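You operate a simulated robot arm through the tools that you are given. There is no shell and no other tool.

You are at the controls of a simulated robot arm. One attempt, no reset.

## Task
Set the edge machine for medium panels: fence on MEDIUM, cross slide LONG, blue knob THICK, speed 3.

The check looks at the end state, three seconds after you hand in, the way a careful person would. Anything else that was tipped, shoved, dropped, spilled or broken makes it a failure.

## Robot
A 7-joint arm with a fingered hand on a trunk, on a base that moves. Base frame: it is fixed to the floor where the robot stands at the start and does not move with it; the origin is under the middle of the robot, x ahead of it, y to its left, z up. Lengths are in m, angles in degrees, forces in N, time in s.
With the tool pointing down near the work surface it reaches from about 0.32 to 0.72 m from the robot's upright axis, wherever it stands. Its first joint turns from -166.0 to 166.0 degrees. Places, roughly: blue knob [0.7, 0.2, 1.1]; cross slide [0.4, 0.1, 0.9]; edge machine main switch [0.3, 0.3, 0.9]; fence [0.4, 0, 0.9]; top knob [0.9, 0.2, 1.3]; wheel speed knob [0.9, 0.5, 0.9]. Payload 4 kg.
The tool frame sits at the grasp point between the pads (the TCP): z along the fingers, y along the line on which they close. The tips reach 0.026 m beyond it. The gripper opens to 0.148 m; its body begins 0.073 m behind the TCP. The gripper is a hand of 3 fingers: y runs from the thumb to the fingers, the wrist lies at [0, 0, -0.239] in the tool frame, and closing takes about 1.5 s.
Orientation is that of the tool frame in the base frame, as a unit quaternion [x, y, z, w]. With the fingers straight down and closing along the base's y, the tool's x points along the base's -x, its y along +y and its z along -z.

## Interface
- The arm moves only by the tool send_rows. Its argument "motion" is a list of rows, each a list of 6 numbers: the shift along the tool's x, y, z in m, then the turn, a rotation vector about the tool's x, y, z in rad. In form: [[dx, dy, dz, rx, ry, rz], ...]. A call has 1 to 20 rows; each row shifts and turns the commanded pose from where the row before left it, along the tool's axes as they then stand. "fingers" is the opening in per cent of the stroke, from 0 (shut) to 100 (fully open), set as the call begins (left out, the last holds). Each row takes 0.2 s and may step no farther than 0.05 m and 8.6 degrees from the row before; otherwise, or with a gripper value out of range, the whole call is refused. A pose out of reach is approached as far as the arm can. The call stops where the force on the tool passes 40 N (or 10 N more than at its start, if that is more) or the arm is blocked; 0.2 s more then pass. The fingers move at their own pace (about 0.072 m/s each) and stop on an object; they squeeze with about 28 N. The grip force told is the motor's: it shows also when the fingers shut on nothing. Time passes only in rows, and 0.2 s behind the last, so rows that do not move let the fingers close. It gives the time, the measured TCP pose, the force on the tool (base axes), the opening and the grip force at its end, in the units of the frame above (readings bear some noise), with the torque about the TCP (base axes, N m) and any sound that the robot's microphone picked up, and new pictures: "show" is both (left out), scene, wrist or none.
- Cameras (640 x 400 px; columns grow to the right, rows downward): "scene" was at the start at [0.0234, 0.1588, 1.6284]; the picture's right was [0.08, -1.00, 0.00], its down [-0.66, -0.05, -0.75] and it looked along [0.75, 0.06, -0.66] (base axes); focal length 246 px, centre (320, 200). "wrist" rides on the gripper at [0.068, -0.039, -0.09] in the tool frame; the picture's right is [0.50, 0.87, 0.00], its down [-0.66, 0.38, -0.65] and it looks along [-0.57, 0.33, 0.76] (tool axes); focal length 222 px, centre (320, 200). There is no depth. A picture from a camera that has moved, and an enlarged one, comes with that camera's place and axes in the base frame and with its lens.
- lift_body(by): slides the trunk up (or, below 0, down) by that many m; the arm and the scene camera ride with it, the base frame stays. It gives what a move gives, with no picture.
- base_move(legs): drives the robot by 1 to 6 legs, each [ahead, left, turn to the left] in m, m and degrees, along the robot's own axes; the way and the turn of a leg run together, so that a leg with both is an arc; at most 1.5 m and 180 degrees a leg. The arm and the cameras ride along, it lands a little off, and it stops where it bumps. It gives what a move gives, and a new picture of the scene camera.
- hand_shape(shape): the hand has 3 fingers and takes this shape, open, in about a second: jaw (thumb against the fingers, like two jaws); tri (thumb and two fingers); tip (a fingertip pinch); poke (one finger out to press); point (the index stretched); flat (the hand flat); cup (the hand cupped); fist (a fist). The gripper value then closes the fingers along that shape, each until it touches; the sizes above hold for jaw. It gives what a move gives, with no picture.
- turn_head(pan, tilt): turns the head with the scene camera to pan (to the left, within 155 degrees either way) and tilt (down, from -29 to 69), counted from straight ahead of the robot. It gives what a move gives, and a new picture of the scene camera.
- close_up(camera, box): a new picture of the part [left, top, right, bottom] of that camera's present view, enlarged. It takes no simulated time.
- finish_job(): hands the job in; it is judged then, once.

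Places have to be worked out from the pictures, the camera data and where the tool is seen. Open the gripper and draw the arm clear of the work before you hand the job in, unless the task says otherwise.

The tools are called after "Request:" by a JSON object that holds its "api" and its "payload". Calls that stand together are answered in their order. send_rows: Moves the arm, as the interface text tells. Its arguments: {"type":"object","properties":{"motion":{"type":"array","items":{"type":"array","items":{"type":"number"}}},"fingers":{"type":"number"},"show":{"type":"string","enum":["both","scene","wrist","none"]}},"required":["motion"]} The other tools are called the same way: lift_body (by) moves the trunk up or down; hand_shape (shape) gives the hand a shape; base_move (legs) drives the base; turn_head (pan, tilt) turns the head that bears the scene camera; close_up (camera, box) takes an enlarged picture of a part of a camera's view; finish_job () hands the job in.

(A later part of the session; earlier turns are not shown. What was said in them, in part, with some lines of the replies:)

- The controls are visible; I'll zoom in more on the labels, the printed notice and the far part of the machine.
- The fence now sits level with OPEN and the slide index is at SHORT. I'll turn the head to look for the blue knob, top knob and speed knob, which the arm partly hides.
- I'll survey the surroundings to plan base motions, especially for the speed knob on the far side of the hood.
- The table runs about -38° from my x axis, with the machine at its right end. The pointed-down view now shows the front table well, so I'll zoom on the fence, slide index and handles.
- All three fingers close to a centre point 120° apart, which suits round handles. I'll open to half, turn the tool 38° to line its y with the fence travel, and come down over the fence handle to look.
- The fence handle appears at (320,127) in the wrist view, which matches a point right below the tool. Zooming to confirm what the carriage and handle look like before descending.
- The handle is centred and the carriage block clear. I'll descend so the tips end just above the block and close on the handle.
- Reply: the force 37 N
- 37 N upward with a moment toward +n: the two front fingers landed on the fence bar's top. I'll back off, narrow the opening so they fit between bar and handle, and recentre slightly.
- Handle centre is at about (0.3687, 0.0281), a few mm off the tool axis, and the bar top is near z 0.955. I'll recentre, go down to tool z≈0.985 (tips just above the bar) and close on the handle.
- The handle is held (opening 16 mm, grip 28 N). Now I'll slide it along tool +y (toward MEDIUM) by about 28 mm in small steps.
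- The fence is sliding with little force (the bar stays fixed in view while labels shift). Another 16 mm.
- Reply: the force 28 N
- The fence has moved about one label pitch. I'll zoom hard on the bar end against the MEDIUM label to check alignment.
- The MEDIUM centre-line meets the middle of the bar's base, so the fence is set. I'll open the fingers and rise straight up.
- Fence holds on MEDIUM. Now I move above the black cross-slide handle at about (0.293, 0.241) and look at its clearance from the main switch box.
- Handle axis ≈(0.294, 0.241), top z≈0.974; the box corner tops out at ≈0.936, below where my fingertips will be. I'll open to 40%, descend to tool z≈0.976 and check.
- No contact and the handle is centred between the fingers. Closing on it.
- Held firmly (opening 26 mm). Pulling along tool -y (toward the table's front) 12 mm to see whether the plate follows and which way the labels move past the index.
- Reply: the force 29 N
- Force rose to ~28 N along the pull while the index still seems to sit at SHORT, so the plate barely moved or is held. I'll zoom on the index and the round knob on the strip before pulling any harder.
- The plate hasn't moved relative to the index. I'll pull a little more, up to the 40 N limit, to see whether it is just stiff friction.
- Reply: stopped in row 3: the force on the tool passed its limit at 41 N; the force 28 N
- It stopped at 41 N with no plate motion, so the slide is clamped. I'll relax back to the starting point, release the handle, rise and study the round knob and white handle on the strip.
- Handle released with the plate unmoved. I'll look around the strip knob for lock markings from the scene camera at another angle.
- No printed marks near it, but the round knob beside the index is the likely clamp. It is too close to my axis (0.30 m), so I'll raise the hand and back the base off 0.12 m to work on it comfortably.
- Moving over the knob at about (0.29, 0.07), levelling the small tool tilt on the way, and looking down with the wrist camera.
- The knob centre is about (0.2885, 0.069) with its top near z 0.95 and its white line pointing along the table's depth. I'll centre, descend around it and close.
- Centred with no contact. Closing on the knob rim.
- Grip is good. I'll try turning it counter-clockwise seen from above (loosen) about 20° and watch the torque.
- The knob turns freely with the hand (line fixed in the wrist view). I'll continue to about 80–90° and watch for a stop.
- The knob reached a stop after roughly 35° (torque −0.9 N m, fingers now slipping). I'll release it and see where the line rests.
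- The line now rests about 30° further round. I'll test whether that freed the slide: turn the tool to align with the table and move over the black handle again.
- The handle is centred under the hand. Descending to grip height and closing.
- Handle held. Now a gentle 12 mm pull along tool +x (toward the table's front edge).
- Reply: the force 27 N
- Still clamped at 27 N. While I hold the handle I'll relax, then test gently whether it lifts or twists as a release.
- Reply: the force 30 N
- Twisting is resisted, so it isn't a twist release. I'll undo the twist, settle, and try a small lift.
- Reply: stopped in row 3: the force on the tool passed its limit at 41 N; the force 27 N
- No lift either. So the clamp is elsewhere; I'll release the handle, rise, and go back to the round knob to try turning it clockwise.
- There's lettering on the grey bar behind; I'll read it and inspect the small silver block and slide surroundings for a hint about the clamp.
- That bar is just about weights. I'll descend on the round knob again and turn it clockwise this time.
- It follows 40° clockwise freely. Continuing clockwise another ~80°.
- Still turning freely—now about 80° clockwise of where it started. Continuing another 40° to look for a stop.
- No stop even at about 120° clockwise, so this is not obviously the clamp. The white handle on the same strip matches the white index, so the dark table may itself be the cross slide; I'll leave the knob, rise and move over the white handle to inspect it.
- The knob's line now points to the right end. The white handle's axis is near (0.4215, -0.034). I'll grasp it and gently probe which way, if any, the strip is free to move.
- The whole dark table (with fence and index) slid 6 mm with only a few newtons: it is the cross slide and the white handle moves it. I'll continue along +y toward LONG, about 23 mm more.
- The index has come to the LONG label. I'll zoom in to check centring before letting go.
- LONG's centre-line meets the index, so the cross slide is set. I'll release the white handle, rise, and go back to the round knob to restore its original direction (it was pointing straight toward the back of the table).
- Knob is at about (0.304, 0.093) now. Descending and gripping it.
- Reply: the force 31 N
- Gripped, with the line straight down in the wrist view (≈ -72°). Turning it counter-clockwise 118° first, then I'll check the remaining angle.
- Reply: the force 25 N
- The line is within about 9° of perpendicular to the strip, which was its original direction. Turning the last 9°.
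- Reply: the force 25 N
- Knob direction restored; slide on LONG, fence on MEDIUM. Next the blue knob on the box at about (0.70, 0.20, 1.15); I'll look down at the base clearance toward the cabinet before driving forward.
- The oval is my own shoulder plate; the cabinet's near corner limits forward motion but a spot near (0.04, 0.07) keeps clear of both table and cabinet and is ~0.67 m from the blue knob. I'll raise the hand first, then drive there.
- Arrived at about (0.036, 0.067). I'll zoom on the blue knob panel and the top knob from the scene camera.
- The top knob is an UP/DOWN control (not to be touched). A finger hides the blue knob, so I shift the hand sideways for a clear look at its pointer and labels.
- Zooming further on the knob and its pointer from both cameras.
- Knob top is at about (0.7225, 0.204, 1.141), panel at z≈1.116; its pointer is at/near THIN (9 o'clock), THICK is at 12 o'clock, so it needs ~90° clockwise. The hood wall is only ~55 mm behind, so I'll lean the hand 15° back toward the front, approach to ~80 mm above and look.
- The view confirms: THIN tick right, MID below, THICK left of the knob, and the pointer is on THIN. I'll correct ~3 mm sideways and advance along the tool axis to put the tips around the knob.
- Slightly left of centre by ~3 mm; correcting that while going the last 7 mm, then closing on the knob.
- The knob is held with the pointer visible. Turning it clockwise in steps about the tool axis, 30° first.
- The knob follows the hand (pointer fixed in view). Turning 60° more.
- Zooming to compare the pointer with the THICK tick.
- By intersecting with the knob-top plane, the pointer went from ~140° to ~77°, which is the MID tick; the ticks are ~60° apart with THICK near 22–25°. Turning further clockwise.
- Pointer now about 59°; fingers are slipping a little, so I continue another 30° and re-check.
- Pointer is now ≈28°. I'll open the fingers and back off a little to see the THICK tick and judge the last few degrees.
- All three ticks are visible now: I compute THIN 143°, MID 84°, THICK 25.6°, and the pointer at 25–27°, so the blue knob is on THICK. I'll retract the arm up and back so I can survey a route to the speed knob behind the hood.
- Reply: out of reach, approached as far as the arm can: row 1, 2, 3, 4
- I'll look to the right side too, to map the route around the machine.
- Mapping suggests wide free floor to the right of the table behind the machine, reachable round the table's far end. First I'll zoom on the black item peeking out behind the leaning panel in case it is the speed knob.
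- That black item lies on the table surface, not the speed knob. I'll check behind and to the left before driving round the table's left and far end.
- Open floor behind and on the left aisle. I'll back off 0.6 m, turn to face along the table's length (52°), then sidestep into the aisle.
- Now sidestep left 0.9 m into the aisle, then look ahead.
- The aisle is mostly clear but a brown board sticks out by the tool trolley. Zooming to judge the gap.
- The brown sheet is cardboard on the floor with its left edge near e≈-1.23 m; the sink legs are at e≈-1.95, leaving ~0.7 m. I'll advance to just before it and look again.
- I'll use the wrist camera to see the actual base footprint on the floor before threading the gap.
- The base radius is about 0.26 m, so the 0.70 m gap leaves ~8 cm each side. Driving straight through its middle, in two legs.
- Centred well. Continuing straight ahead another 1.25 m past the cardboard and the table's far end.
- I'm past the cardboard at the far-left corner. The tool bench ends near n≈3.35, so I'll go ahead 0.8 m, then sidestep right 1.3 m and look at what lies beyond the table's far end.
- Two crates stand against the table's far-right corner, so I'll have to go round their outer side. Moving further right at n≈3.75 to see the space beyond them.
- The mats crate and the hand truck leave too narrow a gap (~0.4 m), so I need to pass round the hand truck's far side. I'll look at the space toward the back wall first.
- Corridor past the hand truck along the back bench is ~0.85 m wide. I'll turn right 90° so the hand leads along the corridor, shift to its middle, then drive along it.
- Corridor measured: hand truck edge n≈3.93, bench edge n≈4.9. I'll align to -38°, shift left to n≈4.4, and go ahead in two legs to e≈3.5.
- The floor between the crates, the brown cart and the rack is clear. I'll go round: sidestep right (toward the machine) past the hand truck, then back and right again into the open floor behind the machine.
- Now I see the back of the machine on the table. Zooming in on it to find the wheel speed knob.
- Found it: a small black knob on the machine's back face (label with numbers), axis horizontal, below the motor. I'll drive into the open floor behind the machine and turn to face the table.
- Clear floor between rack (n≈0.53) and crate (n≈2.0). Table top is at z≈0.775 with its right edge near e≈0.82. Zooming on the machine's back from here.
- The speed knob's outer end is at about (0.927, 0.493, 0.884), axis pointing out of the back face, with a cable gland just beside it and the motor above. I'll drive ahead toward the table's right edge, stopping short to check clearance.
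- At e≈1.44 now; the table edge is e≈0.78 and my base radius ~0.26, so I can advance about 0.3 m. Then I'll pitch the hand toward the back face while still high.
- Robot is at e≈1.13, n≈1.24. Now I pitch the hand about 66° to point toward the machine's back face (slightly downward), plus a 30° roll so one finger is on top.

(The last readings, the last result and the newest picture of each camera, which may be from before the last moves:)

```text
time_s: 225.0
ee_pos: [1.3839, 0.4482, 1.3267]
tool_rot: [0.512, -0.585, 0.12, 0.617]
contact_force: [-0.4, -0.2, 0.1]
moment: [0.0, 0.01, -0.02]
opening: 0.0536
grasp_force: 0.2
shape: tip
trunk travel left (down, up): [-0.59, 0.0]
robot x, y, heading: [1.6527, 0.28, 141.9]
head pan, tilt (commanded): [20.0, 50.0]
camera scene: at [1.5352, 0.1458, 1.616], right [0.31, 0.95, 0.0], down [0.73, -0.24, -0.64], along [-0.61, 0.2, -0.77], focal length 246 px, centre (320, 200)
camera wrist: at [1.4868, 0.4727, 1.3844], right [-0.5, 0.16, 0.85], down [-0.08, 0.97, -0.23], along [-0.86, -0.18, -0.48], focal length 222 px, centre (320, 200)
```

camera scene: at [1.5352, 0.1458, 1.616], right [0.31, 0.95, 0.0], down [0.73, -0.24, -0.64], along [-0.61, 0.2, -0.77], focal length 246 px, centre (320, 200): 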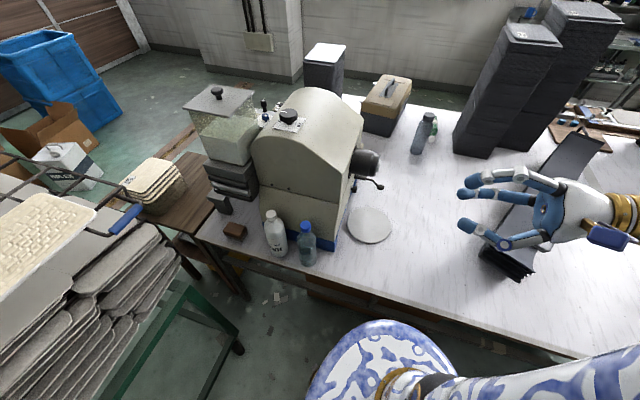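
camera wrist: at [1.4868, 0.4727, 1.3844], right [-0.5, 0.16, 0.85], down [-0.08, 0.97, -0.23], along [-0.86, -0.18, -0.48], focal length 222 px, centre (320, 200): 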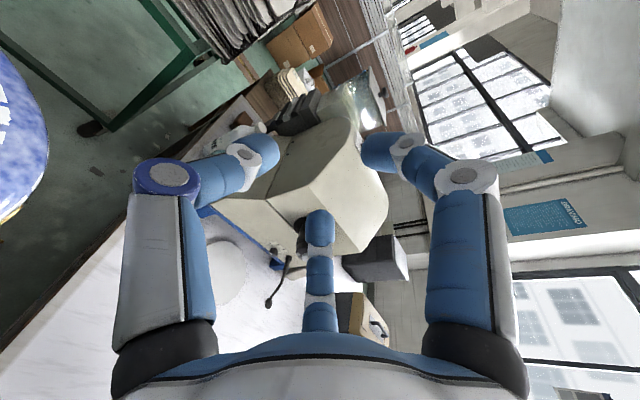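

The hand now points at the back face. I'll bring it down in front of the knob, staying ~0.27 m behind the face first, and look.

Request:
{"api": "send_rows", "payload": {"motion": [[-0.0428, 0.0149, 0.004, 0, 0, 0], [-0.0428, 0.0149, 0.004, 0, 0, 0], [-0.0428, 0.0149, 0.004, 0, 0, 0], [-0.0428, 0.0149, 0.004, 0, 0, 0], [-0.0428, 0.0149, 0.004, 0, 0, 0], [-0.0428, 0.0149, 0.004, 0, 0, 0], [-0.0428, 0.0149, 0.004, 0, 0, 0], [-0.0428, 0.0149, 0.004, 0, 0, 0], [-0.0428, 0.0149, 0.004, 0, 0, 0], [-0.0428, 0.0149, 0.004, 0, 0, 0], [-0.043, 0.0152, 0.0038, 0, 0, 0], [0, 0, 0, 0, 0, 0]], "fingers": 70, "show": "both"}}

Request:
{"api": "close_up", "payload": {"camera": "wrist", "box": [180, 60, 420, 240]}}

Request:
{"api": "close_up", "payload": {"camera": "scene", "box": [320, 140, 440, 230]}}

```text
time_s: 227.6
ee_pos: [1.1088, 0.6826, 1.0026]
tool_rot: [0.511, -0.586, 0.121, 0.618]
contact_force: [1.1, 0.0, 1.1]
moment: [0.01, 0.01, -0.01]
opening: 0.1032
grasp_force: 0.0
shape: tip
out of reach, approached as far as the arm can: row 11
trunk travel left (down, up): [-0.59, 0.0]
robot x, y, heading: [1.6602, 0.2772, 142.0]
head pan, tilt (commanded): [20.0, 50.0]
camera scene: at [1.5344, 0.1462, 1.616], right [0.31, 0.95, 0.0], down [0.73, -0.24, -0.64], along [-0.61, 0.2, -0.77], focal length 246 px, centre (320, 200)
camera wrist: at [1.2125, 0.7057, 1.0598], right [-0.51, 0.16, 0.85], down [-0.08, 0.97, -0.23], along [-0.86, -0.18, -0.48], focal length 222 px, centre (320, 200)
```

scene: 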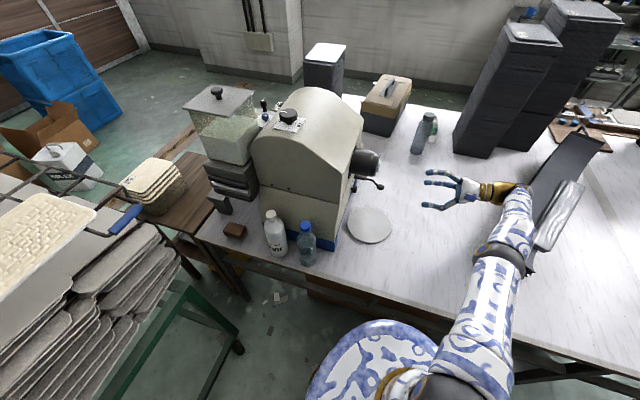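
wrist: 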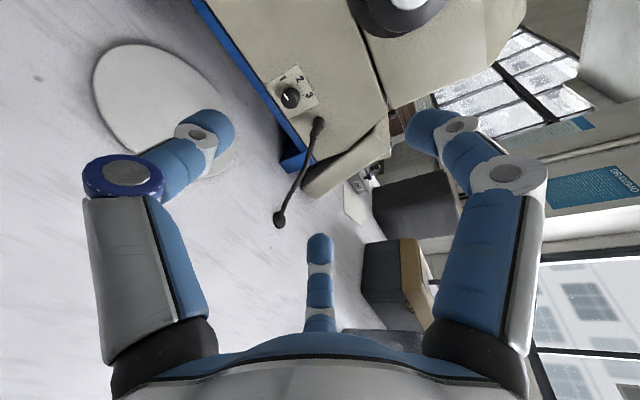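

```text
2.22 times, centred on (300, 150) of wrist
camera zoom: at [1.2125, 0.7057, 1.0598], right [-0.51, 0.16, 0.85], down [-0.08, 0.97, -0.23], along [-0.86, -0.18, -0.48], focal length 494 px, centre (364, 311)
```

zoom: 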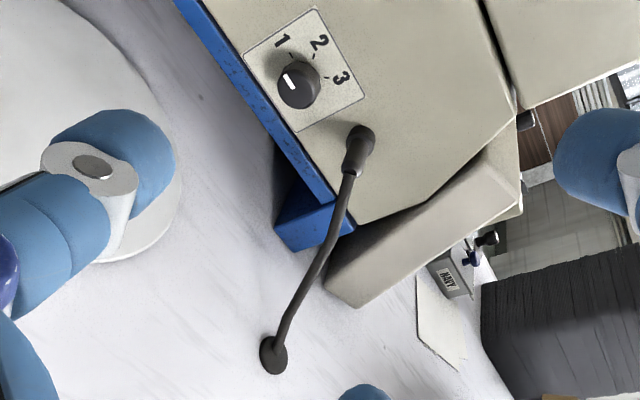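

```text
4.44 times, centred on (380, 185) of scene
camera zoom: at [1.5344, 0.1462, 1.616], right [0.31, 0.95, 0.0], down [0.73, -0.24, -0.64], along [-0.61, 0.2, -0.77], focal length 1095 px, centre (53, 267)
```

zoom: 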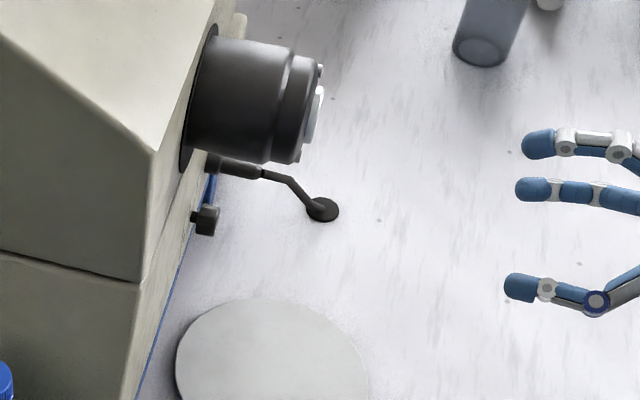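

I can see the dial with 1, 2, 3 around the knob, pointer toward 1. Zooming in for exact ticks.

Request:
{"api": "close_up", "payload": {"camera": "wrist", "box": [255, 50, 345, 130]}}

```text
5.00 times, centred on (300, 90) of wrist
camera zoom: at [1.2125, 0.7057, 1.0598], right [-0.51, 0.16, 0.85], down [-0.08, 0.97, -0.23], along [-0.86, -0.18, -0.48], focal length 1111 px, centre (420, 750)
```

zoom: 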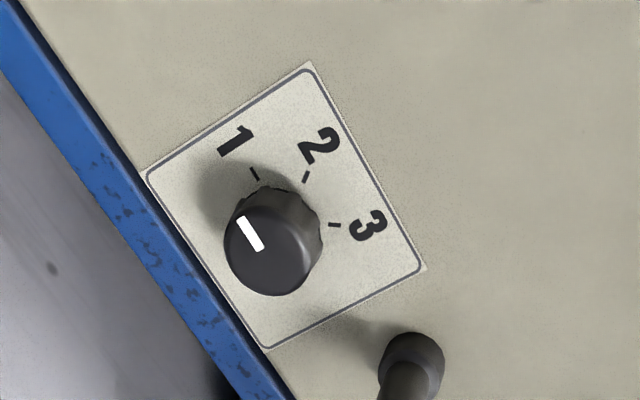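

Dial decoded: 1 at 9 o'clock (current), 2 at ~11, 3 at ~1 o'clock, so it needs about 120° clockwise seen from behind. Knob face is about (0.947, 0.482, 0.891). The arm is near its reach limit, so I'll edge the base 5 cm closer.

Request:
{"api": "base_move", "payload": {"legs": [[0.05, 0, 0]]}}

Request:
{"api": "send_rows", "payload": {"motion": [[0, 0, 0, 0, 0, 0]], "show": "wrist"}}

Request:
{"api": "close_up", "payload": {"camera": "wrist", "box": [220, 40, 380, 160]}}

```text
time_s: 228.5
ee_pos: [1.0702, 0.7138, 1.0032]
tool_rot: [0.511, -0.585, 0.121, 0.617]
contact_force: [-0.1, -0.7, -0.4]
moment: [0.0, 0.0, 0.01]
opening: 0.1032
grasp_force: 0.1
shape: tip
trunk travel left (down, up): [-0.59, 0.0]
robot x, y, heading: [1.6127, 0.3064, 142.2]
head pan, tilt (commanded): [20.0, 50.0]
camera scene: at [1.4944, 0.1777, 1.616], right [0.31, 0.95, 0.0], down [0.73, -0.24, -0.64], along [-0.61, 0.2, -0.77], focal length 246 px, centre (320, 200)
```

scene: 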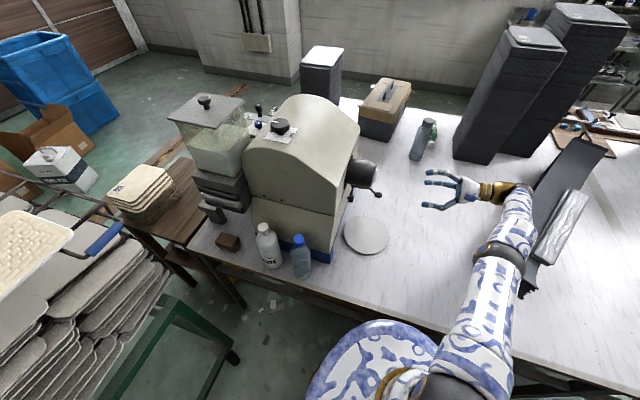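

```text
time_s: 228.9
ee_pos: [1.0696, 0.7136, 1.0034]
tool_rot: [0.511, -0.586, 0.12, 0.618]
contact_force: [-0.8, 0.5, 0.2]
moment: [0.0, -0.01, -0.03]
opening: 0.1033
grasp_force: 0.0
shape: tip
trunk travel left (down, up): [-0.59, 0.0]
robot x, y, heading: [1.6133, 0.3075, 142.0]
head pan, tilt (commanded): [20.0, 50.0]
camera wrist: at [1.173, 0.7369, 1.0604], right [-0.5, 0.16, 0.85], down [-0.08, 0.97, -0.23], along [-0.86, -0.18, -0.48], focal length 222 px, centre (320, 200)
```

wrist: 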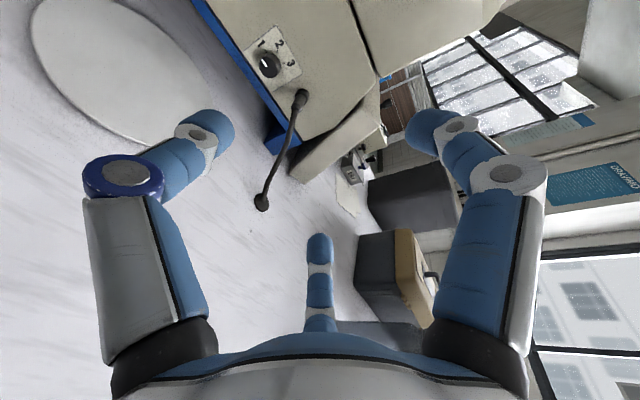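

```text
3.33 times, centred on (300, 100) of wrist
camera zoom: at [1.173, 0.7369, 1.0604], right [-0.5, 0.16, 0.85], down [-0.08, 0.97, -0.23], along [-0.86, -0.18, -0.48], focal length 740 px, centre (387, 533)
```

zoom: 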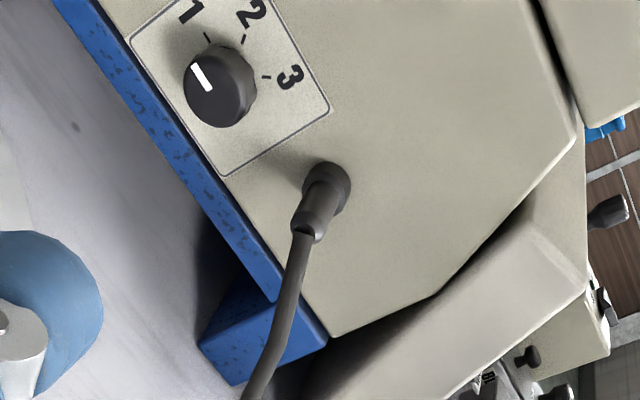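

Refined: knob face ≈(0.949, 0.481, 0.889); the cable gland is ~60 mm to its right, clear of the fingers in this roll. Moving to a pre-grasp about 90 mm off the knob.

Request:
{"api": "send_rows", "payload": {"motion": [[-0.0062, -0.0172, 0.0428, 0, 0, 0], [-0.0062, -0.0172, 0.0428, 0, 0, 0], [-0.0062, -0.0172, 0.0428, 0, 0, 0], [-0.006, -0.0173, 0.0427, 0, 0, 0], [0, 0, 0, 0, 0, 0]], "fingers": 38, "show": "both"}}

Request:
{"api": "close_up", "payload": {"camera": "wrist", "box": [220, 60, 420, 210]}}

Request:
{"api": "close_up", "payload": {"camera": "scene", "box": [310, 150, 470, 260]}}

```text
time_s: 230.1
ee_pos: [1.0102, 0.5599, 0.913]
tool_rot: [0.511, -0.586, 0.121, 0.617]
contact_force: [-0.1, 0.1, 0.1]
moment: [-0.01, 0.0, 0.0]
opening: 0.0565
grasp_force: 0.0
shape: tip
trunk travel left (down, up): [-0.59, 0.0]
robot x, y, heading: [1.6131, 0.3074, 141.8]
head pan, tilt (commanded): [20.0, 50.0]
camera scene: at [1.4949, 0.1771, 1.616], right [0.31, 0.95, 0.0], down [0.73, -0.24, -0.64], along [-0.61, 0.2, -0.77], focal length 246 px, centre (320, 200)
camera wrist: at [1.1142, 0.5845, 0.97], right [-0.5, 0.16, 0.85], down [-0.08, 0.97, -0.23], along [-0.86, -0.18, -0.48], focal length 222 px, centre (320, 200)
```

scene: 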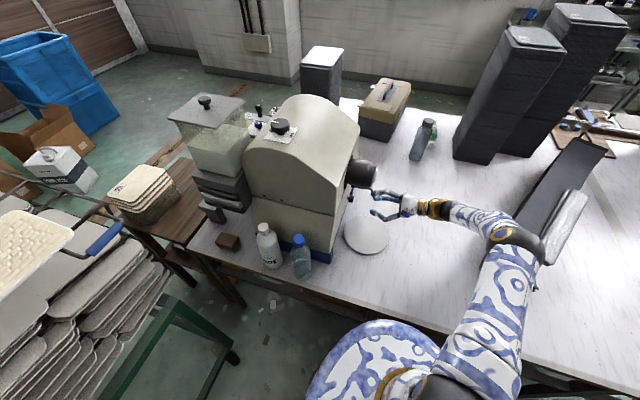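
wrist: 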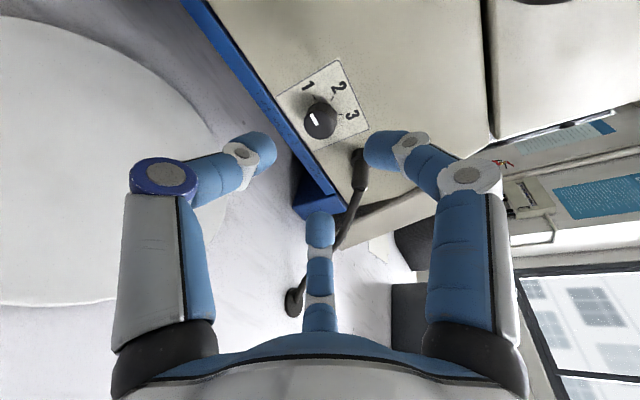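

```text
2.67 times, centred on (320, 135) of wrist
camera zoom: at [1.1142, 0.5845, 0.97], right [-0.5, 0.16, 0.85], down [-0.08, 0.97, -0.23], along [-0.86, -0.18, -0.48], focal length 592 px, centre (320, 373)
```

zoom: 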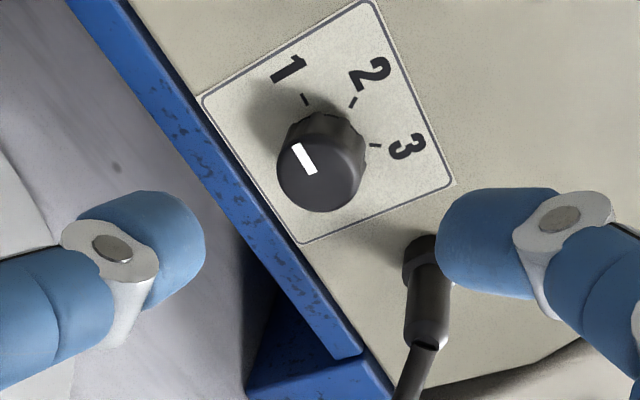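

```text
3.64 times, centred on (390, 205) of scene
camera zoom: at [1.4949, 0.1771, 1.616], right [0.31, 0.95, 0.0], down [0.73, -0.24, -0.64], along [-0.61, 0.2, -0.77], focal length 896 px, centre (66, 182)
```

zoom: 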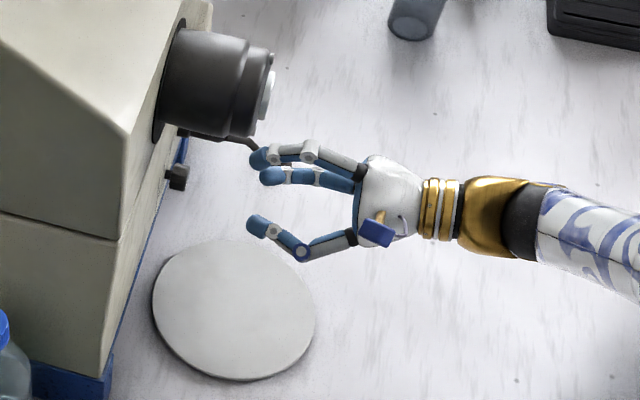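

The knob lies right on the tool axis (2 mm off). Ticks: 1 at 180°, 2 at 120°, 3 at 60°. I'll advance 90 mm along the tool axis in decreasing steps, then check before closing.

Request:
{"api": "send_rows", "payload": {"motion": [[0, 0.0023, 0.03, 0, 0, 0], [0, 0, 0.025, 0, 0, 0], [0, 0, 0.02, 0, 0, 0], [0, 0, 0.012, 0, 0, 0], [0, 0, 0, 0, 0, 0]], "show": "wrist"}}

Request:
{"api": "close_up", "payload": {"camera": "wrist", "box": [220, 90, 420, 240]}}

Request:
{"api": "close_up", "payload": {"camera": "scene", "box": [310, 150, 430, 240]}}

```text
time_s: 231.3
ee_pos: [0.9579, 0.4958, 0.8964]
tool_rot: [0.511, -0.585, 0.12, 0.618]
contact_force: [1.4, 1.0, -0.6]
moment: [-0.05, 0.04, 0.02]
opening: 0.0567
grasp_force: 0.0
shape: tip
trunk travel left (down, up): [-0.59, 0.0]
robot x, y, heading: [1.6135, 0.3096, 142.0]
head pan, tilt (commanded): [20.0, 50.0]
camera wrist: at [1.061, 0.5196, 0.9534], right [-0.5, 0.16, 0.85], down [-0.08, 0.97, -0.23], along [-0.86, -0.18, -0.48], focal length 222 px, centre (320, 200)
```

wrist: 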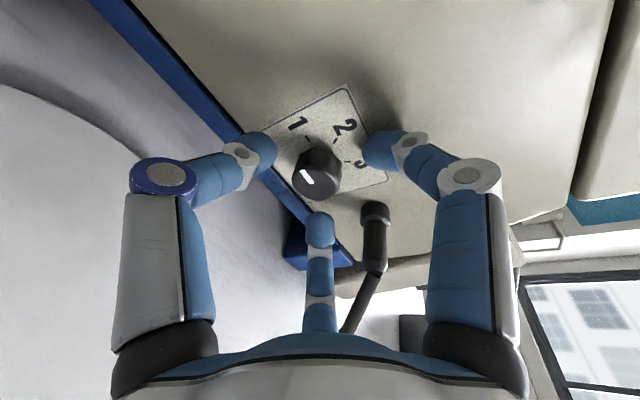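

```text
2.67 times, centred on (320, 165) of wrist
camera zoom: at [1.061, 0.5196, 0.9534], right [-0.5, 0.16, 0.85], down [-0.08, 0.97, -0.23], along [-0.86, -0.18, -0.48], focal length 592 px, centre (320, 293)
```

zoom: 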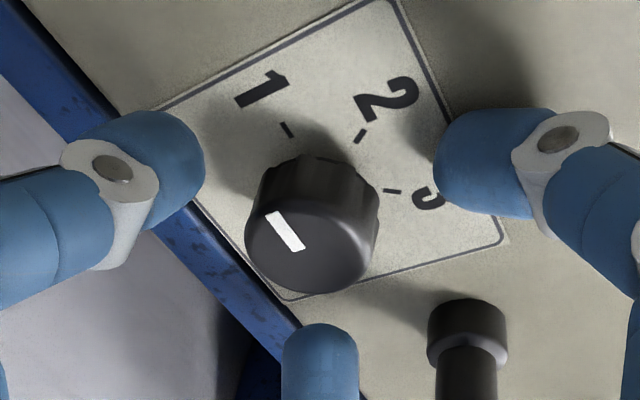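

```text
4.44 times, centred on (370, 195) of scene
camera zoom: at [1.4951, 0.1773, 1.6161], right [0.31, 0.95, 0.0], down [0.73, -0.24, -0.64], along [-0.61, 0.2, -0.77], focal length 1095 px, centre (98, 222)
```

zoom: 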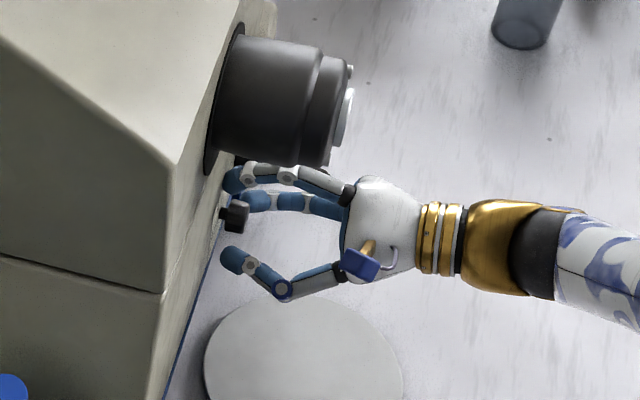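

Fingers straddle the knob with negligible contact force. Closing.

Request:
{"api": "send_rows", "payload": {"motion": [[0, 0, 0, 0, 0, 0], [0, 0, 0, 0, 0, 0], [0, 0, 0, 0, 0, 0], [0, 0, 0, 0, 0, 0], [0, 0, 0, 0, 0, 0]], "fingers": 0, "show": "wrist"}}

Request:
{"api": "close_up", "payload": {"camera": "wrist", "box": [220, 90, 420, 240]}}

```text
time_s: 232.5
ee_pos: [0.9583, 0.4971, 0.8943]
tool_rot: [0.511, -0.586, 0.12, 0.617]
contact_force: [3.0, 0.9, -12.3]
moment: [0.24, -0.17, 0.11]
opening: 0.0238
grasp_force: 28.4
shape: tip
trunk travel left (down, up): [-0.59, 0.0]
robot x, y, heading: [1.6118, 0.308, 142.0]
head pan, tilt (commanded): [20.0, 50.0]
camera wrist: at [1.0606, 0.5196, 0.9523], right [-0.51, 0.16, 0.85], down [-0.08, 0.97, -0.23], along [-0.86, -0.18, -0.48], focal length 222 px, centre (320, 200)
```

wrist: 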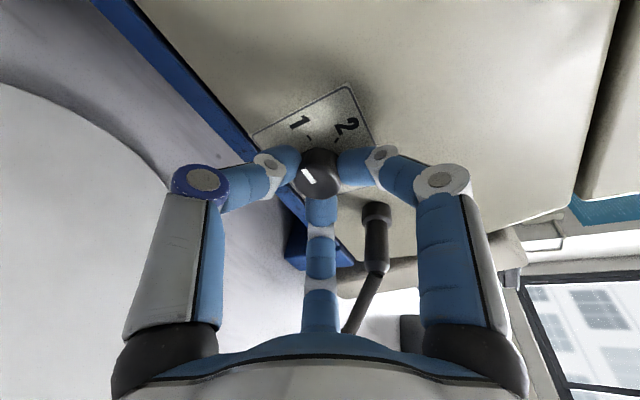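

```text
2.67 times, centred on (320, 165) of wrist
camera zoom: at [1.0606, 0.5196, 0.9523], right [-0.51, 0.16, 0.85], down [-0.08, 0.97, -0.23], along [-0.86, -0.18, -0.48], focal length 592 px, centre (320, 293)
```

zoom: 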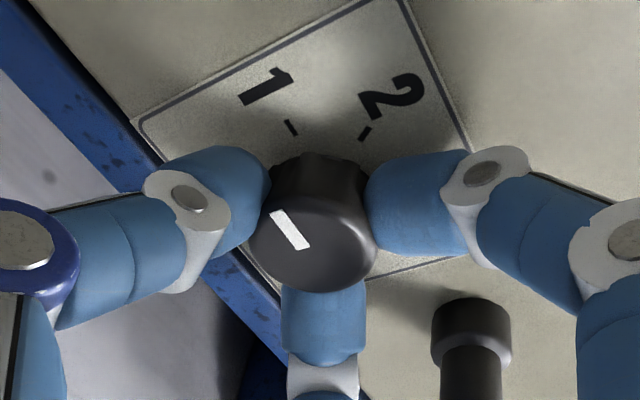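

Knob gripped. Turning clockwise (tool +z) 30° first.

Request:
{"api": "send_rows", "payload": {"motion": [[0, 0, 0, 0, 0, 0.131], [0, 0, 0, 0, 0, 0.131], [0, 0, 0, 0, 0, 0.131], [0, 0, 0, 0, 0, 0.131], [0, 0, 0, 0, 0, 0]], "show": "wrist"}}

Request:
{"api": "close_up", "payload": {"camera": "wrist", "box": [220, 90, 420, 240]}}

```text
time_s: 233.7
ee_pos: [0.9591, 0.4966, 0.8948]
tool_rot: [-0.342, 0.699, -0.277, -0.564]
contact_force: [19.4, 0.4, -22.6]
moment: [0.42, -0.27, 0.75]
opening: 0.0227
grasp_force: 28.0
shape: tip
trunk travel left (down, up): [-0.59, 0.0]
robot x, y, heading: [1.6154, 0.31, 142.1]
head pan, tilt (commanded): [20.0, 50.0]
camera wrist: at [1.0354, 0.532, 0.9805], right [-0.75, 0.45, 0.49], down [0.18, 0.84, -0.5], along [-0.64, -0.29, -0.71], focal length 222 px, centre (320, 200)
```

wrist: 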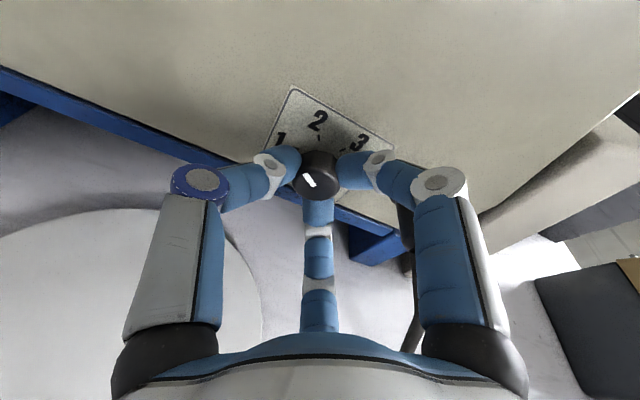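

```text
2.67 times, centred on (320, 165) of wrist
camera zoom: at [1.0354, 0.532, 0.9805], right [-0.75, 0.45, 0.49], down [0.18, 0.84, -0.5], along [-0.64, -0.29, -0.71], focal length 592 px, centre (320, 293)
```

zoom: 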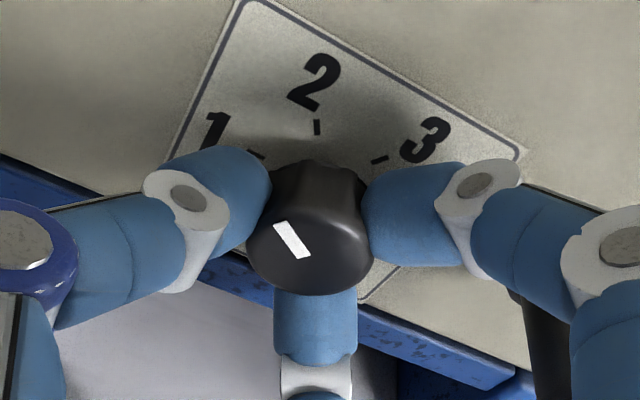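

It turns with the hand; side forces of ~20 N show my axis sits a few mm high and to one side. I'll shift to relieve that and continue another 30°.

Request:
{"api": "send_rows", "payload": {"motion": [[-0.0045, -0.0035, 0, 0, 0, 0], [0, 0, 0, 0, 0, 0]], "show": "none"}}

Request:
{"api": "send_rows", "payload": {"motion": [[0, 0, 0, 0, 0, 0.131], [0, 0, 0, 0, 0, 0.131], [0, 0, 0, 0, 0, 0.131], [0, 0, 0, 0, 0, 0.131], [0, 0, 0, 0, 0, 0]], "show": "wrist"}}

Request:
{"api": "close_up", "payload": {"camera": "wrist", "box": [220, 90, 420, 240]}}

```text
time_s: 234.3
ee_pos: [0.9612, 0.4945, 0.8925]
tool_rot: [-0.341, 0.697, -0.276, -0.567]
contact_force: [4.7, 3.0, -2.5]
moment: [0.05, -0.07, 0.29]
opening: 0.0229
grasp_force: 28.5
shape: tip
trunk travel left (down, up): [-0.59, 0.0]
robot x, y, heading: [1.6123, 0.3082, 142.1]
head pan, tilt (commanded): [20.0, 50.0]
```

```text
time_s: 235.5
ee_pos: [0.9632, 0.4936, 0.8914]
tool_rot: [-0.15, 0.762, -0.414, -0.474]
contact_force: [13.2, -0.4, -0.7]
moment: [-0.14, 0.1, 0.57]
opening: 0.0232
grasp_force: 28.3
shape: tip
trunk travel left (down, up): [-0.59, 0.0]
robot x, y, heading: [1.6135, 0.3101, 141.9]
head pan, tilt (commanded): [20.0, 50.0]
camera wrist: at [1.0069, 0.5519, 0.9877], right [-0.79, 0.61, 0.0], down [0.49, 0.63, -0.6], along [-0.37, -0.48, -0.8], focal length 222 px, centre (320, 200)
```

wrist: 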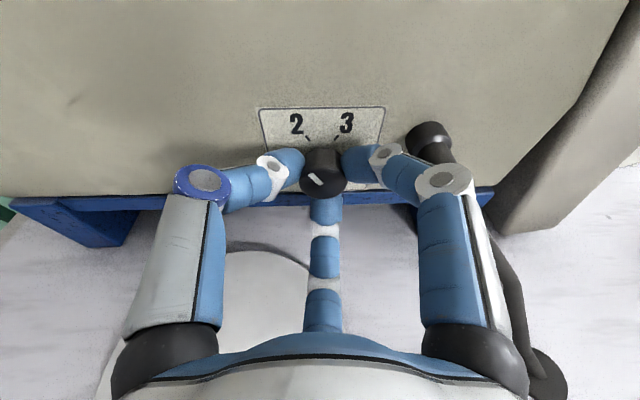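

```text
2.67 times, centred on (320, 165) of wrist
camera zoom: at [1.0069, 0.5519, 0.9877], right [-0.79, 0.61, 0.0], down [0.49, 0.63, -0.6], along [-0.37, -0.48, -0.8], focal length 592 px, centre (320, 293)
```

zoom: 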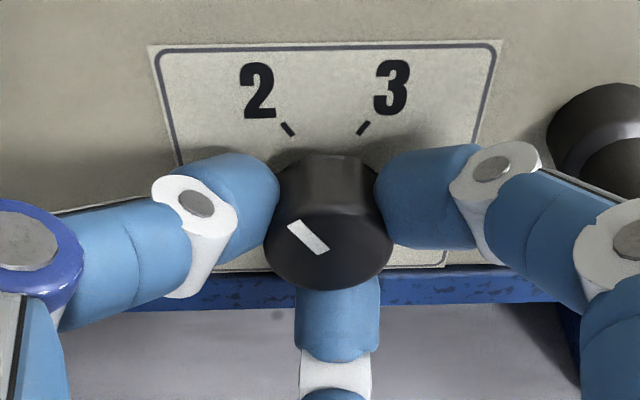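

Pointer is now ≈127°, close to 2. Continuing with a small relief shift and another 30°.

Request:
{"api": "send_rows", "payload": {"motion": [[-0.001, -0.0017, 0, 0, 0, 0.131], [0, 0, 0, 0, 0, 0.131], [0, 0, 0, 0, 0, 0.131], [0, 0, 0, 0, 0, 0.131], [0, 0, 0, 0, 0, 0]], "show": "wrist"}}

Request:
{"api": "close_up", "payload": {"camera": "wrist", "box": [220, 90, 420, 240]}}

```text
time_s: 236.7
ee_pos: [0.964, 0.4917, 0.8929]
tool_rot: [0.054, 0.775, -0.523, -0.352]
contact_force: [13.6, -0.9, 8.1]
moment: [-0.39, 0.32, 0.63]
opening: 0.0231
grasp_force: 28.3
shape: tip
trunk travel left (down, up): [-0.59, 0.0]
robot x, y, heading: [1.6138, 0.3095, 142.3]
head pan, tilt (commanded): [20.0, 50.0]
camera wrist: at [0.9796, 0.5761, 0.9785], right [-0.62, 0.61, -0.49], down [0.77, 0.38, -0.51], along [-0.12, -0.69, -0.71], focal length 222 px, centre (320, 200)
```

wrist: 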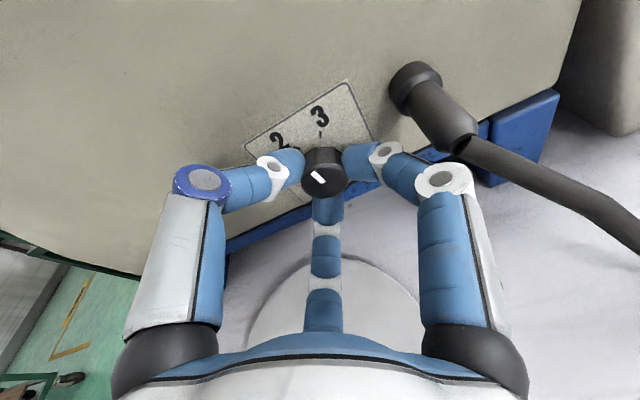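

```text
2.67 times, centred on (320, 165) of wrist
camera zoom: at [0.9796, 0.5761, 0.9785], right [-0.62, 0.61, -0.49], down [0.77, 0.38, -0.51], along [-0.12, -0.69, -0.71], focal length 592 px, centre (320, 293)
```

zoom: 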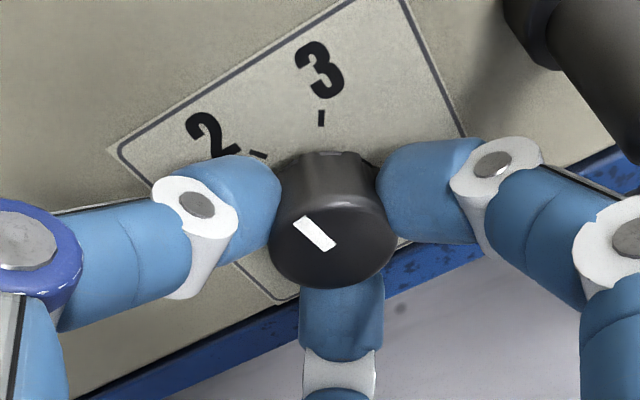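

The knob keeps following. Another 30° with a small relief shift.

Request:
{"api": "send_rows", "payload": {"motion": [[-0.0007, -0.0027, 0, 0, 0, 0.131], [0, 0, 0, 0, 0, 0.131], [0, 0, 0, 0, 0, 0.131], [0, 0, 0, 0, 0, 0.131], [0, 0, 0, 0, 0, 0]], "show": "wrist"}}

Request:
{"api": "close_up", "payload": {"camera": "wrist", "box": [220, 90, 420, 240]}}

```text
time_s: 237.9
ee_pos: [0.9656, 0.4908, 0.8953]
tool_rot: [0.252, 0.734, -0.596, -0.204]
contact_force: [12.2, -2.7, 14.8]
moment: [-0.57, 0.47, 0.51]
opening: 0.0233
grasp_force: 28.0
shape: tip
trunk travel left (down, up): [-0.59, 0.0]
robot x, y, heading: [1.6155, 0.3099, 142.1]
head pan, tilt (commanded): [20.0, 50.0]
camera wrist: at [0.9617, 0.5972, 0.9531], right [-0.29, 0.45, -0.85], down [0.96, 0.16, -0.24], along [0.03, -0.88, -0.48], focal length 222 px, centre (320, 200)
```

wrist: 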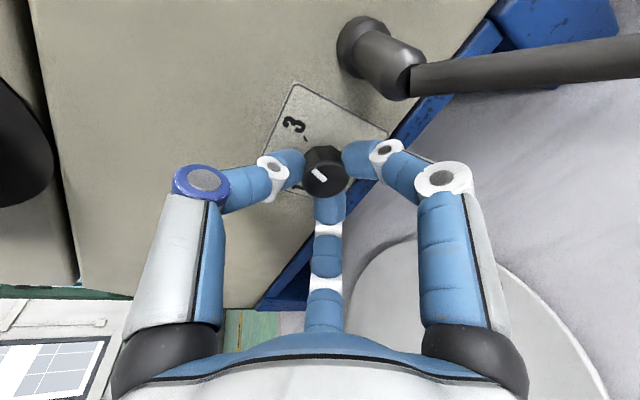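

```text
2.67 times, centred on (320, 165) of wrist
camera zoom: at [0.9617, 0.5972, 0.9531], right [-0.29, 0.45, -0.85], down [0.96, 0.16, -0.24], along [0.03, -0.88, -0.48], focal length 592 px, centre (320, 293)
```

zoom: 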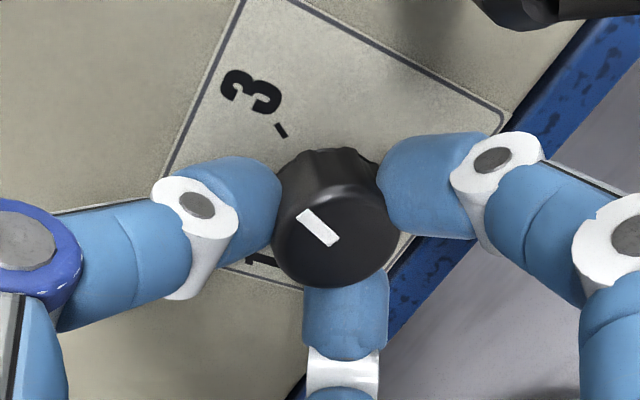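

The pointer is at about 70°, with 3 at 60°. Turning ~11° more with relief of the upward side load.

Request:
{"api": "send_rows", "payload": {"motion": [[-0.002, -0.0039, -0.0009, 0, 0, 0.06], [0, 0, 0, 0, 0, 0.07], [0, 0, 0, 0, 0, 0.06], [0, 0, 0, 0, 0, 0]], "show": "wrist"}}

Request:
{"api": "close_up", "payload": {"camera": "wrist", "box": [220, 90, 420, 240]}}

```text
time_s: 238.9
ee_pos: [0.9654, 0.4892, 0.8975]
tool_rot: [0.321, 0.707, -0.612, -0.148]
contact_force: [1.2, -0.3, 4.6]
moment: [-0.39, 0.3, 0.3]
opening: 0.0228
grasp_force: 27.8
shape: tip
trunk travel left (down, up): [-0.59, 0.0]
robot x, y, heading: [1.6182, 0.3141, 142.0]
head pan, tilt (commanded): [20.0, 50.0]
camera wrist: at [0.9591, 0.6023, 0.9417], right [-0.14, 0.36, -0.92], down [0.99, 0.11, -0.11], along [0.06, -0.93, -0.37], focal length 222 px, centre (320, 200)
```

wrist: 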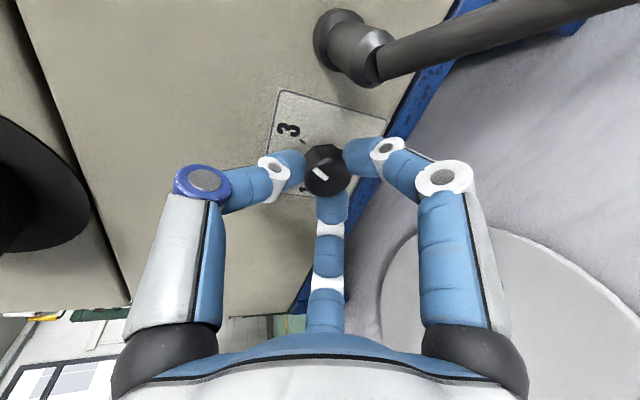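

```text
2.67 times, centred on (320, 165) of wrist
camera zoom: at [0.9591, 0.6023, 0.9417], right [-0.14, 0.36, -0.92], down [0.99, 0.11, -0.11], along [0.06, -0.93, -0.37], focal length 592 px, centre (320, 293)
```

zoom: 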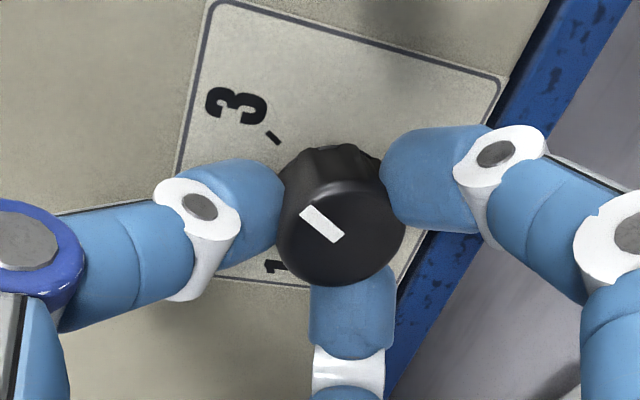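

My estimates for the pointer now range 53–62°, so I'll release, back straight off and read the dial clearly.

Request:
{"api": "send_rows", "payload": {"motion": [[0, 0, 0, 0, 0, 0], [0, 0, 0, 0, 0, 0], [0, 0, 0, 0, 0, 0], [0, 0, -0.02, 0, 0, 0], [0, 0, -0.03, 0, 0, 0], [0, 0, -0.03, 0, 0, 0], [0, 0, -0.03, 0, 0, 0]], "fingers": 40, "show": "wrist"}}

Request:
{"api": "close_up", "payload": {"camera": "wrist", "box": [240, 60, 400, 180]}}

Request:
{"api": "close_up", "payload": {"camera": "wrist", "box": [290, 80, 360, 140]}}

```text
time_s: 240.5
ee_pos: [1.031, 0.5773, 0.9202]
tool_rot: [0.322, 0.707, -0.612, -0.147]
contact_force: [0.1, 0.2, 0.0]
moment: [-0.02, -0.01, -0.01]
opening: 0.0589
grasp_force: 0.0
shape: tip
trunk travel left (down, up): [-0.59, 0.0]
robot x, y, heading: [1.6172, 0.31, 142.1]
head pan, tilt (commanded): [20.0, 50.0]
camera wrist: at [1.0239, 0.6883, 0.9642], right [-0.14, 0.36, -0.92], down [0.99, 0.11, -0.11], along [0.06, -0.93, -0.37], focal length 222 px, centre (320, 200)
```

wrist: 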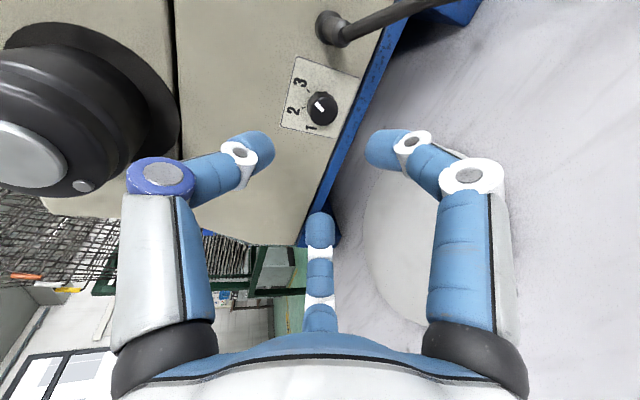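

```text
3.33 times, centred on (320, 120) of wrist
camera zoom: at [1.0239, 0.6883, 0.9642], right [-0.14, 0.36, -0.92], down [0.99, 0.11, -0.11], along [0.06, -0.93, -0.37], focal length 740 px, centre (320, 467)
```

zoom: 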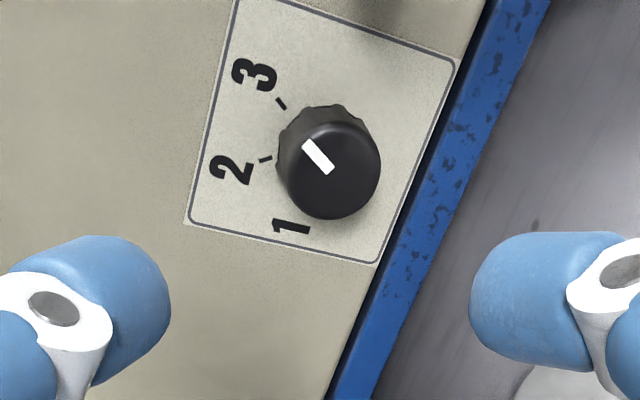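

```text
6.67 times, centred on (325, 110) of wrist
camera zoom: at [1.0239, 0.6883, 0.9642], right [-0.14, 0.36, -0.92], down [0.99, 0.11, -0.11], along [0.06, -0.93, -0.37], focal length 1481 px, centre (287, 800)
```

zoom: 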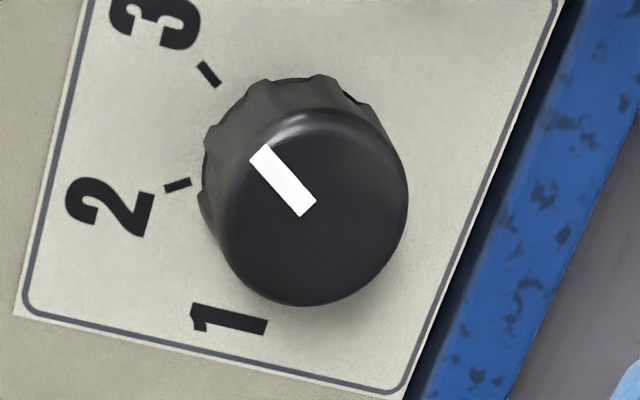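

The pointer is parallel to the radial tick at 3 (both ≈49.5° in the image), so speed is on 3. I'll withdraw the hand: back, up, then toward the robot, and look over the scene.

Request:
{"api": "send_rows", "payload": {"motion": [[0, 0, -0.035, 0, 0, 0], [0, 0, -0.035, 0, 0, 0], [0, 0, -0.035, 0, 0, 0], [-0.0079, -0.0412, -0.0088, 0, 0, 0], [-0.0079, -0.0412, -0.0088, 0, 0, 0], [-0.0079, -0.0412, -0.0088, 0, 0, 0], [-0.0079, -0.0412, -0.0088, 0, 0, 0], [-0.0079, -0.0412, -0.0088, 0, 0, 0], [-0.0079, -0.0412, -0.0088, 0, 0, 0], [-0.0079, -0.0412, -0.0088, 0, 0, 0], [-0.0409, 0.0078, 0, 0, 0, 0], [-0.0409, 0.0078, 0, 0, 0, 0], [-0.0409, 0.0078, 0, 0, 0, 0], [-0.0409, 0.0078, 0, 0, 0, 0], [-0.0409, 0.0078, 0, 0, 0, 0], [-0.0409, 0.0078, 0, 0, 0, 0], [0, 0, 0, 0, 0, 0]], "fingers": 60, "show": "both"}}

Request:
{"api": "close_up", "payload": {"camera": "scene", "box": [180, 80, 440, 290]}}

```text
time_s: 244.1
ee_pos: [1.2908, 0.5031, 1.242]
tool_rot: [0.322, 0.708, -0.612, -0.147]
contact_force: [0.2, 0.5, 0.5]
moment: [-0.01, -0.01, 0.01]
opening: 0.0884
grasp_force: 0.1
shape: tip
trunk travel left (down, up): [-0.59, 0.0]
robot x, y, heading: [1.6134, 0.3103, 141.8]
head pan, tilt (commanded): [20.0, 50.0]
camera scene: at [1.4951, 0.1772, 1.616], right [0.31, 0.95, 0.0], down [0.73, -0.24, -0.64], along [-0.61, 0.2, -0.77], focal length 246 px, centre (320, 200)
camera wrist: at [1.2827, 0.6149, 1.2883], right [-0.14, 0.36, -0.92], down [0.99, 0.11, -0.11], along [0.06, -0.93, -0.37], focal length 222 px, centre (320, 200)
```

scene: 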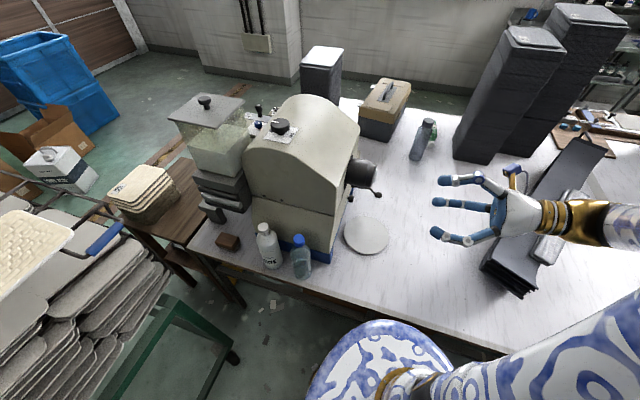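
wrist: 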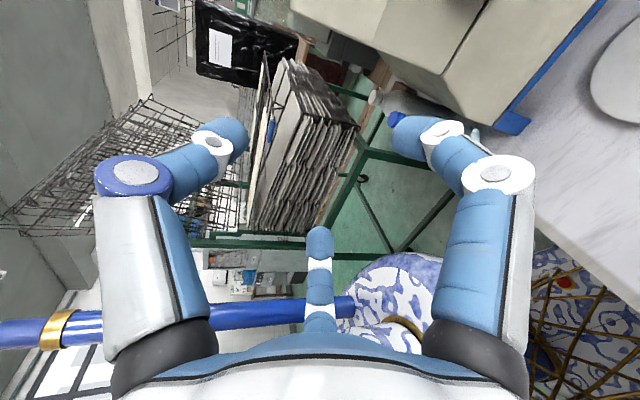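

```text
1.90 times, centred on (310, 185) of scene
camera zoom: at [1.4951, 0.1772, 1.616], right [0.31, 0.95, 0.0], down [0.73, -0.24, -0.64], along [-0.61, 0.2, -0.77], focal length 469 px, centre (339, 229)
```

zoom: 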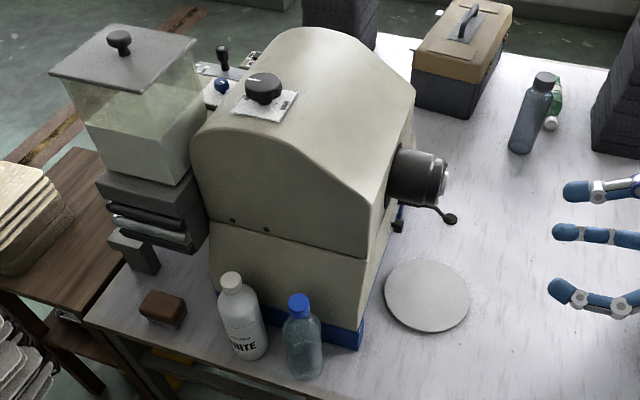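

Everything around stands undisturbed. From here the blue knob and part of the slide table are visible past the hood; I'll zoom in for a final check of them and the speed knob.

Request:
{"api": "close_up", "payload": {"camera": "scene", "box": [252, 98, 292, 132]}}

Request:
{"api": "close_up", "payload": {"camera": "scene", "box": [335, 160, 395, 215]}}

```text
11.76 times, centred on (272, 115) of scene
camera zoom: at [1.4951, 0.1772, 1.616], right [0.31, 0.95, 0.0], down [0.73, -0.24, -0.64], along [-0.61, 0.2, -0.77], focal length 2899 px, centre (885, 1200)
```

zoom: 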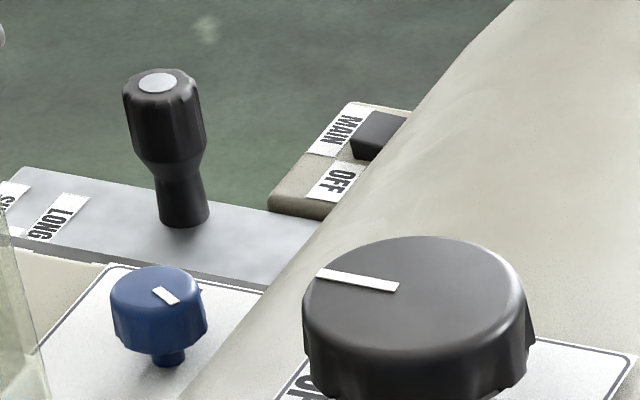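

```text
7.27 times, centred on (365, 188) of scene
camera zoom: at [1.4951, 0.1772, 1.616], right [0.31, 0.95, 0.0], down [0.73, -0.24, -0.64], along [-0.61, 0.2, -0.77], focal length 1792 px, centre (-7, 291)
```

zoom: 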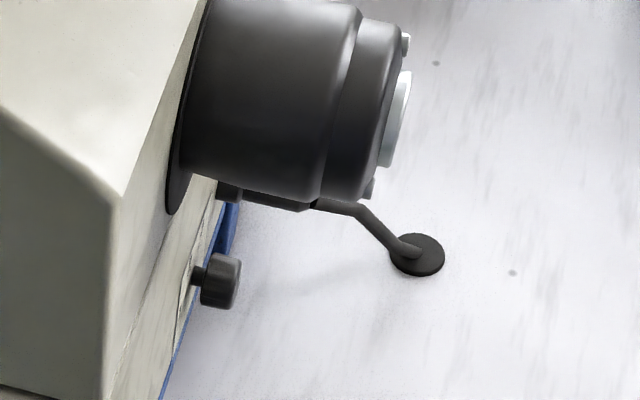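

The blue knob, speed knob, main switch (still as it was) and surroundings look right. I'll back the base off 0.3 m so arm and hand are fully clear of the machine and table, then hand in.

Request:
{"api": "base_move", "payload": {"legs": [[-0.3, 0, 0]]}}

```text
time_s: 246.2
ee_pos: [1.5257, 0.3192, 1.2441]
tool_rot: [0.321, 0.708, -0.612, -0.146]
contact_force: [0.7, -0.1, 0.4]
moment: [0.0, 0.02, -0.03]
opening: 0.0886
grasp_force: 0.1
shape: tip
trunk travel left (down, up): [-0.59, 0.0]
robot x, y, heading: [1.8503, 0.1262, 142.2]
head pan, tilt (commanded): [20.0, 50.0]
camera scene: at [1.73, -0.0065, 1.6161], right [0.31, 0.95, 0.0], down [0.73, -0.24, -0.64], along [-0.61, 0.2, -0.77], focal length 246 px, centre (320, 200)
```

scene: 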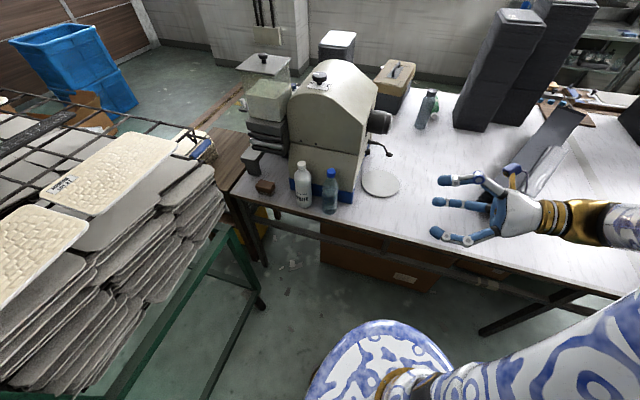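

All four settings are made: fence on MEDIUM, cross slide on LONG, blue knob on THICK, speed on 3. The gripper is open, the arm is clear, and nothing in view has been disturbed, so I'm handing in.

Request:
{"api": "finish_job", "payload": {}}

```text
The job is handed in.
```

I set all four controls on the edge machine and handed the job in. I don't have the check's verdict yet.

| Control | Set to | How it looked when I left it |
|---|---|---|
| Fence | MEDIUM | Bar base within about 1 mm of the MEDIUM centre-line |
| Cross slide | LONG | White index centred on the LONG label |
| Blue knob | THICK | Pointer within about 2° of the THICK tick |
| Wheel speed | 3 | Pointer parallel to the tick at 3 |

- **Extra knob touched:** The round unlabelled knob on the front strip is the one other control I moved. I took it for a clamp and turned it while looking for the slide release. I then set it back to its original direction, to within a few degrees by eye.
- **Black handle:** I also pulled and twisted the black handle on the silver plate, up to about 40 N. The plate did not move.
- **Not rechecked at the end:** I last saw the fence and slide just before setting the blue knob. I then drove around to the back of the machine to reach the speed knob. The arm touched neither of them after that.
- **Surroundings:** No base move reported a bump, and in the last pictures the items near the back of the machine were standing as before. The gripper is open and the arm is off the table.
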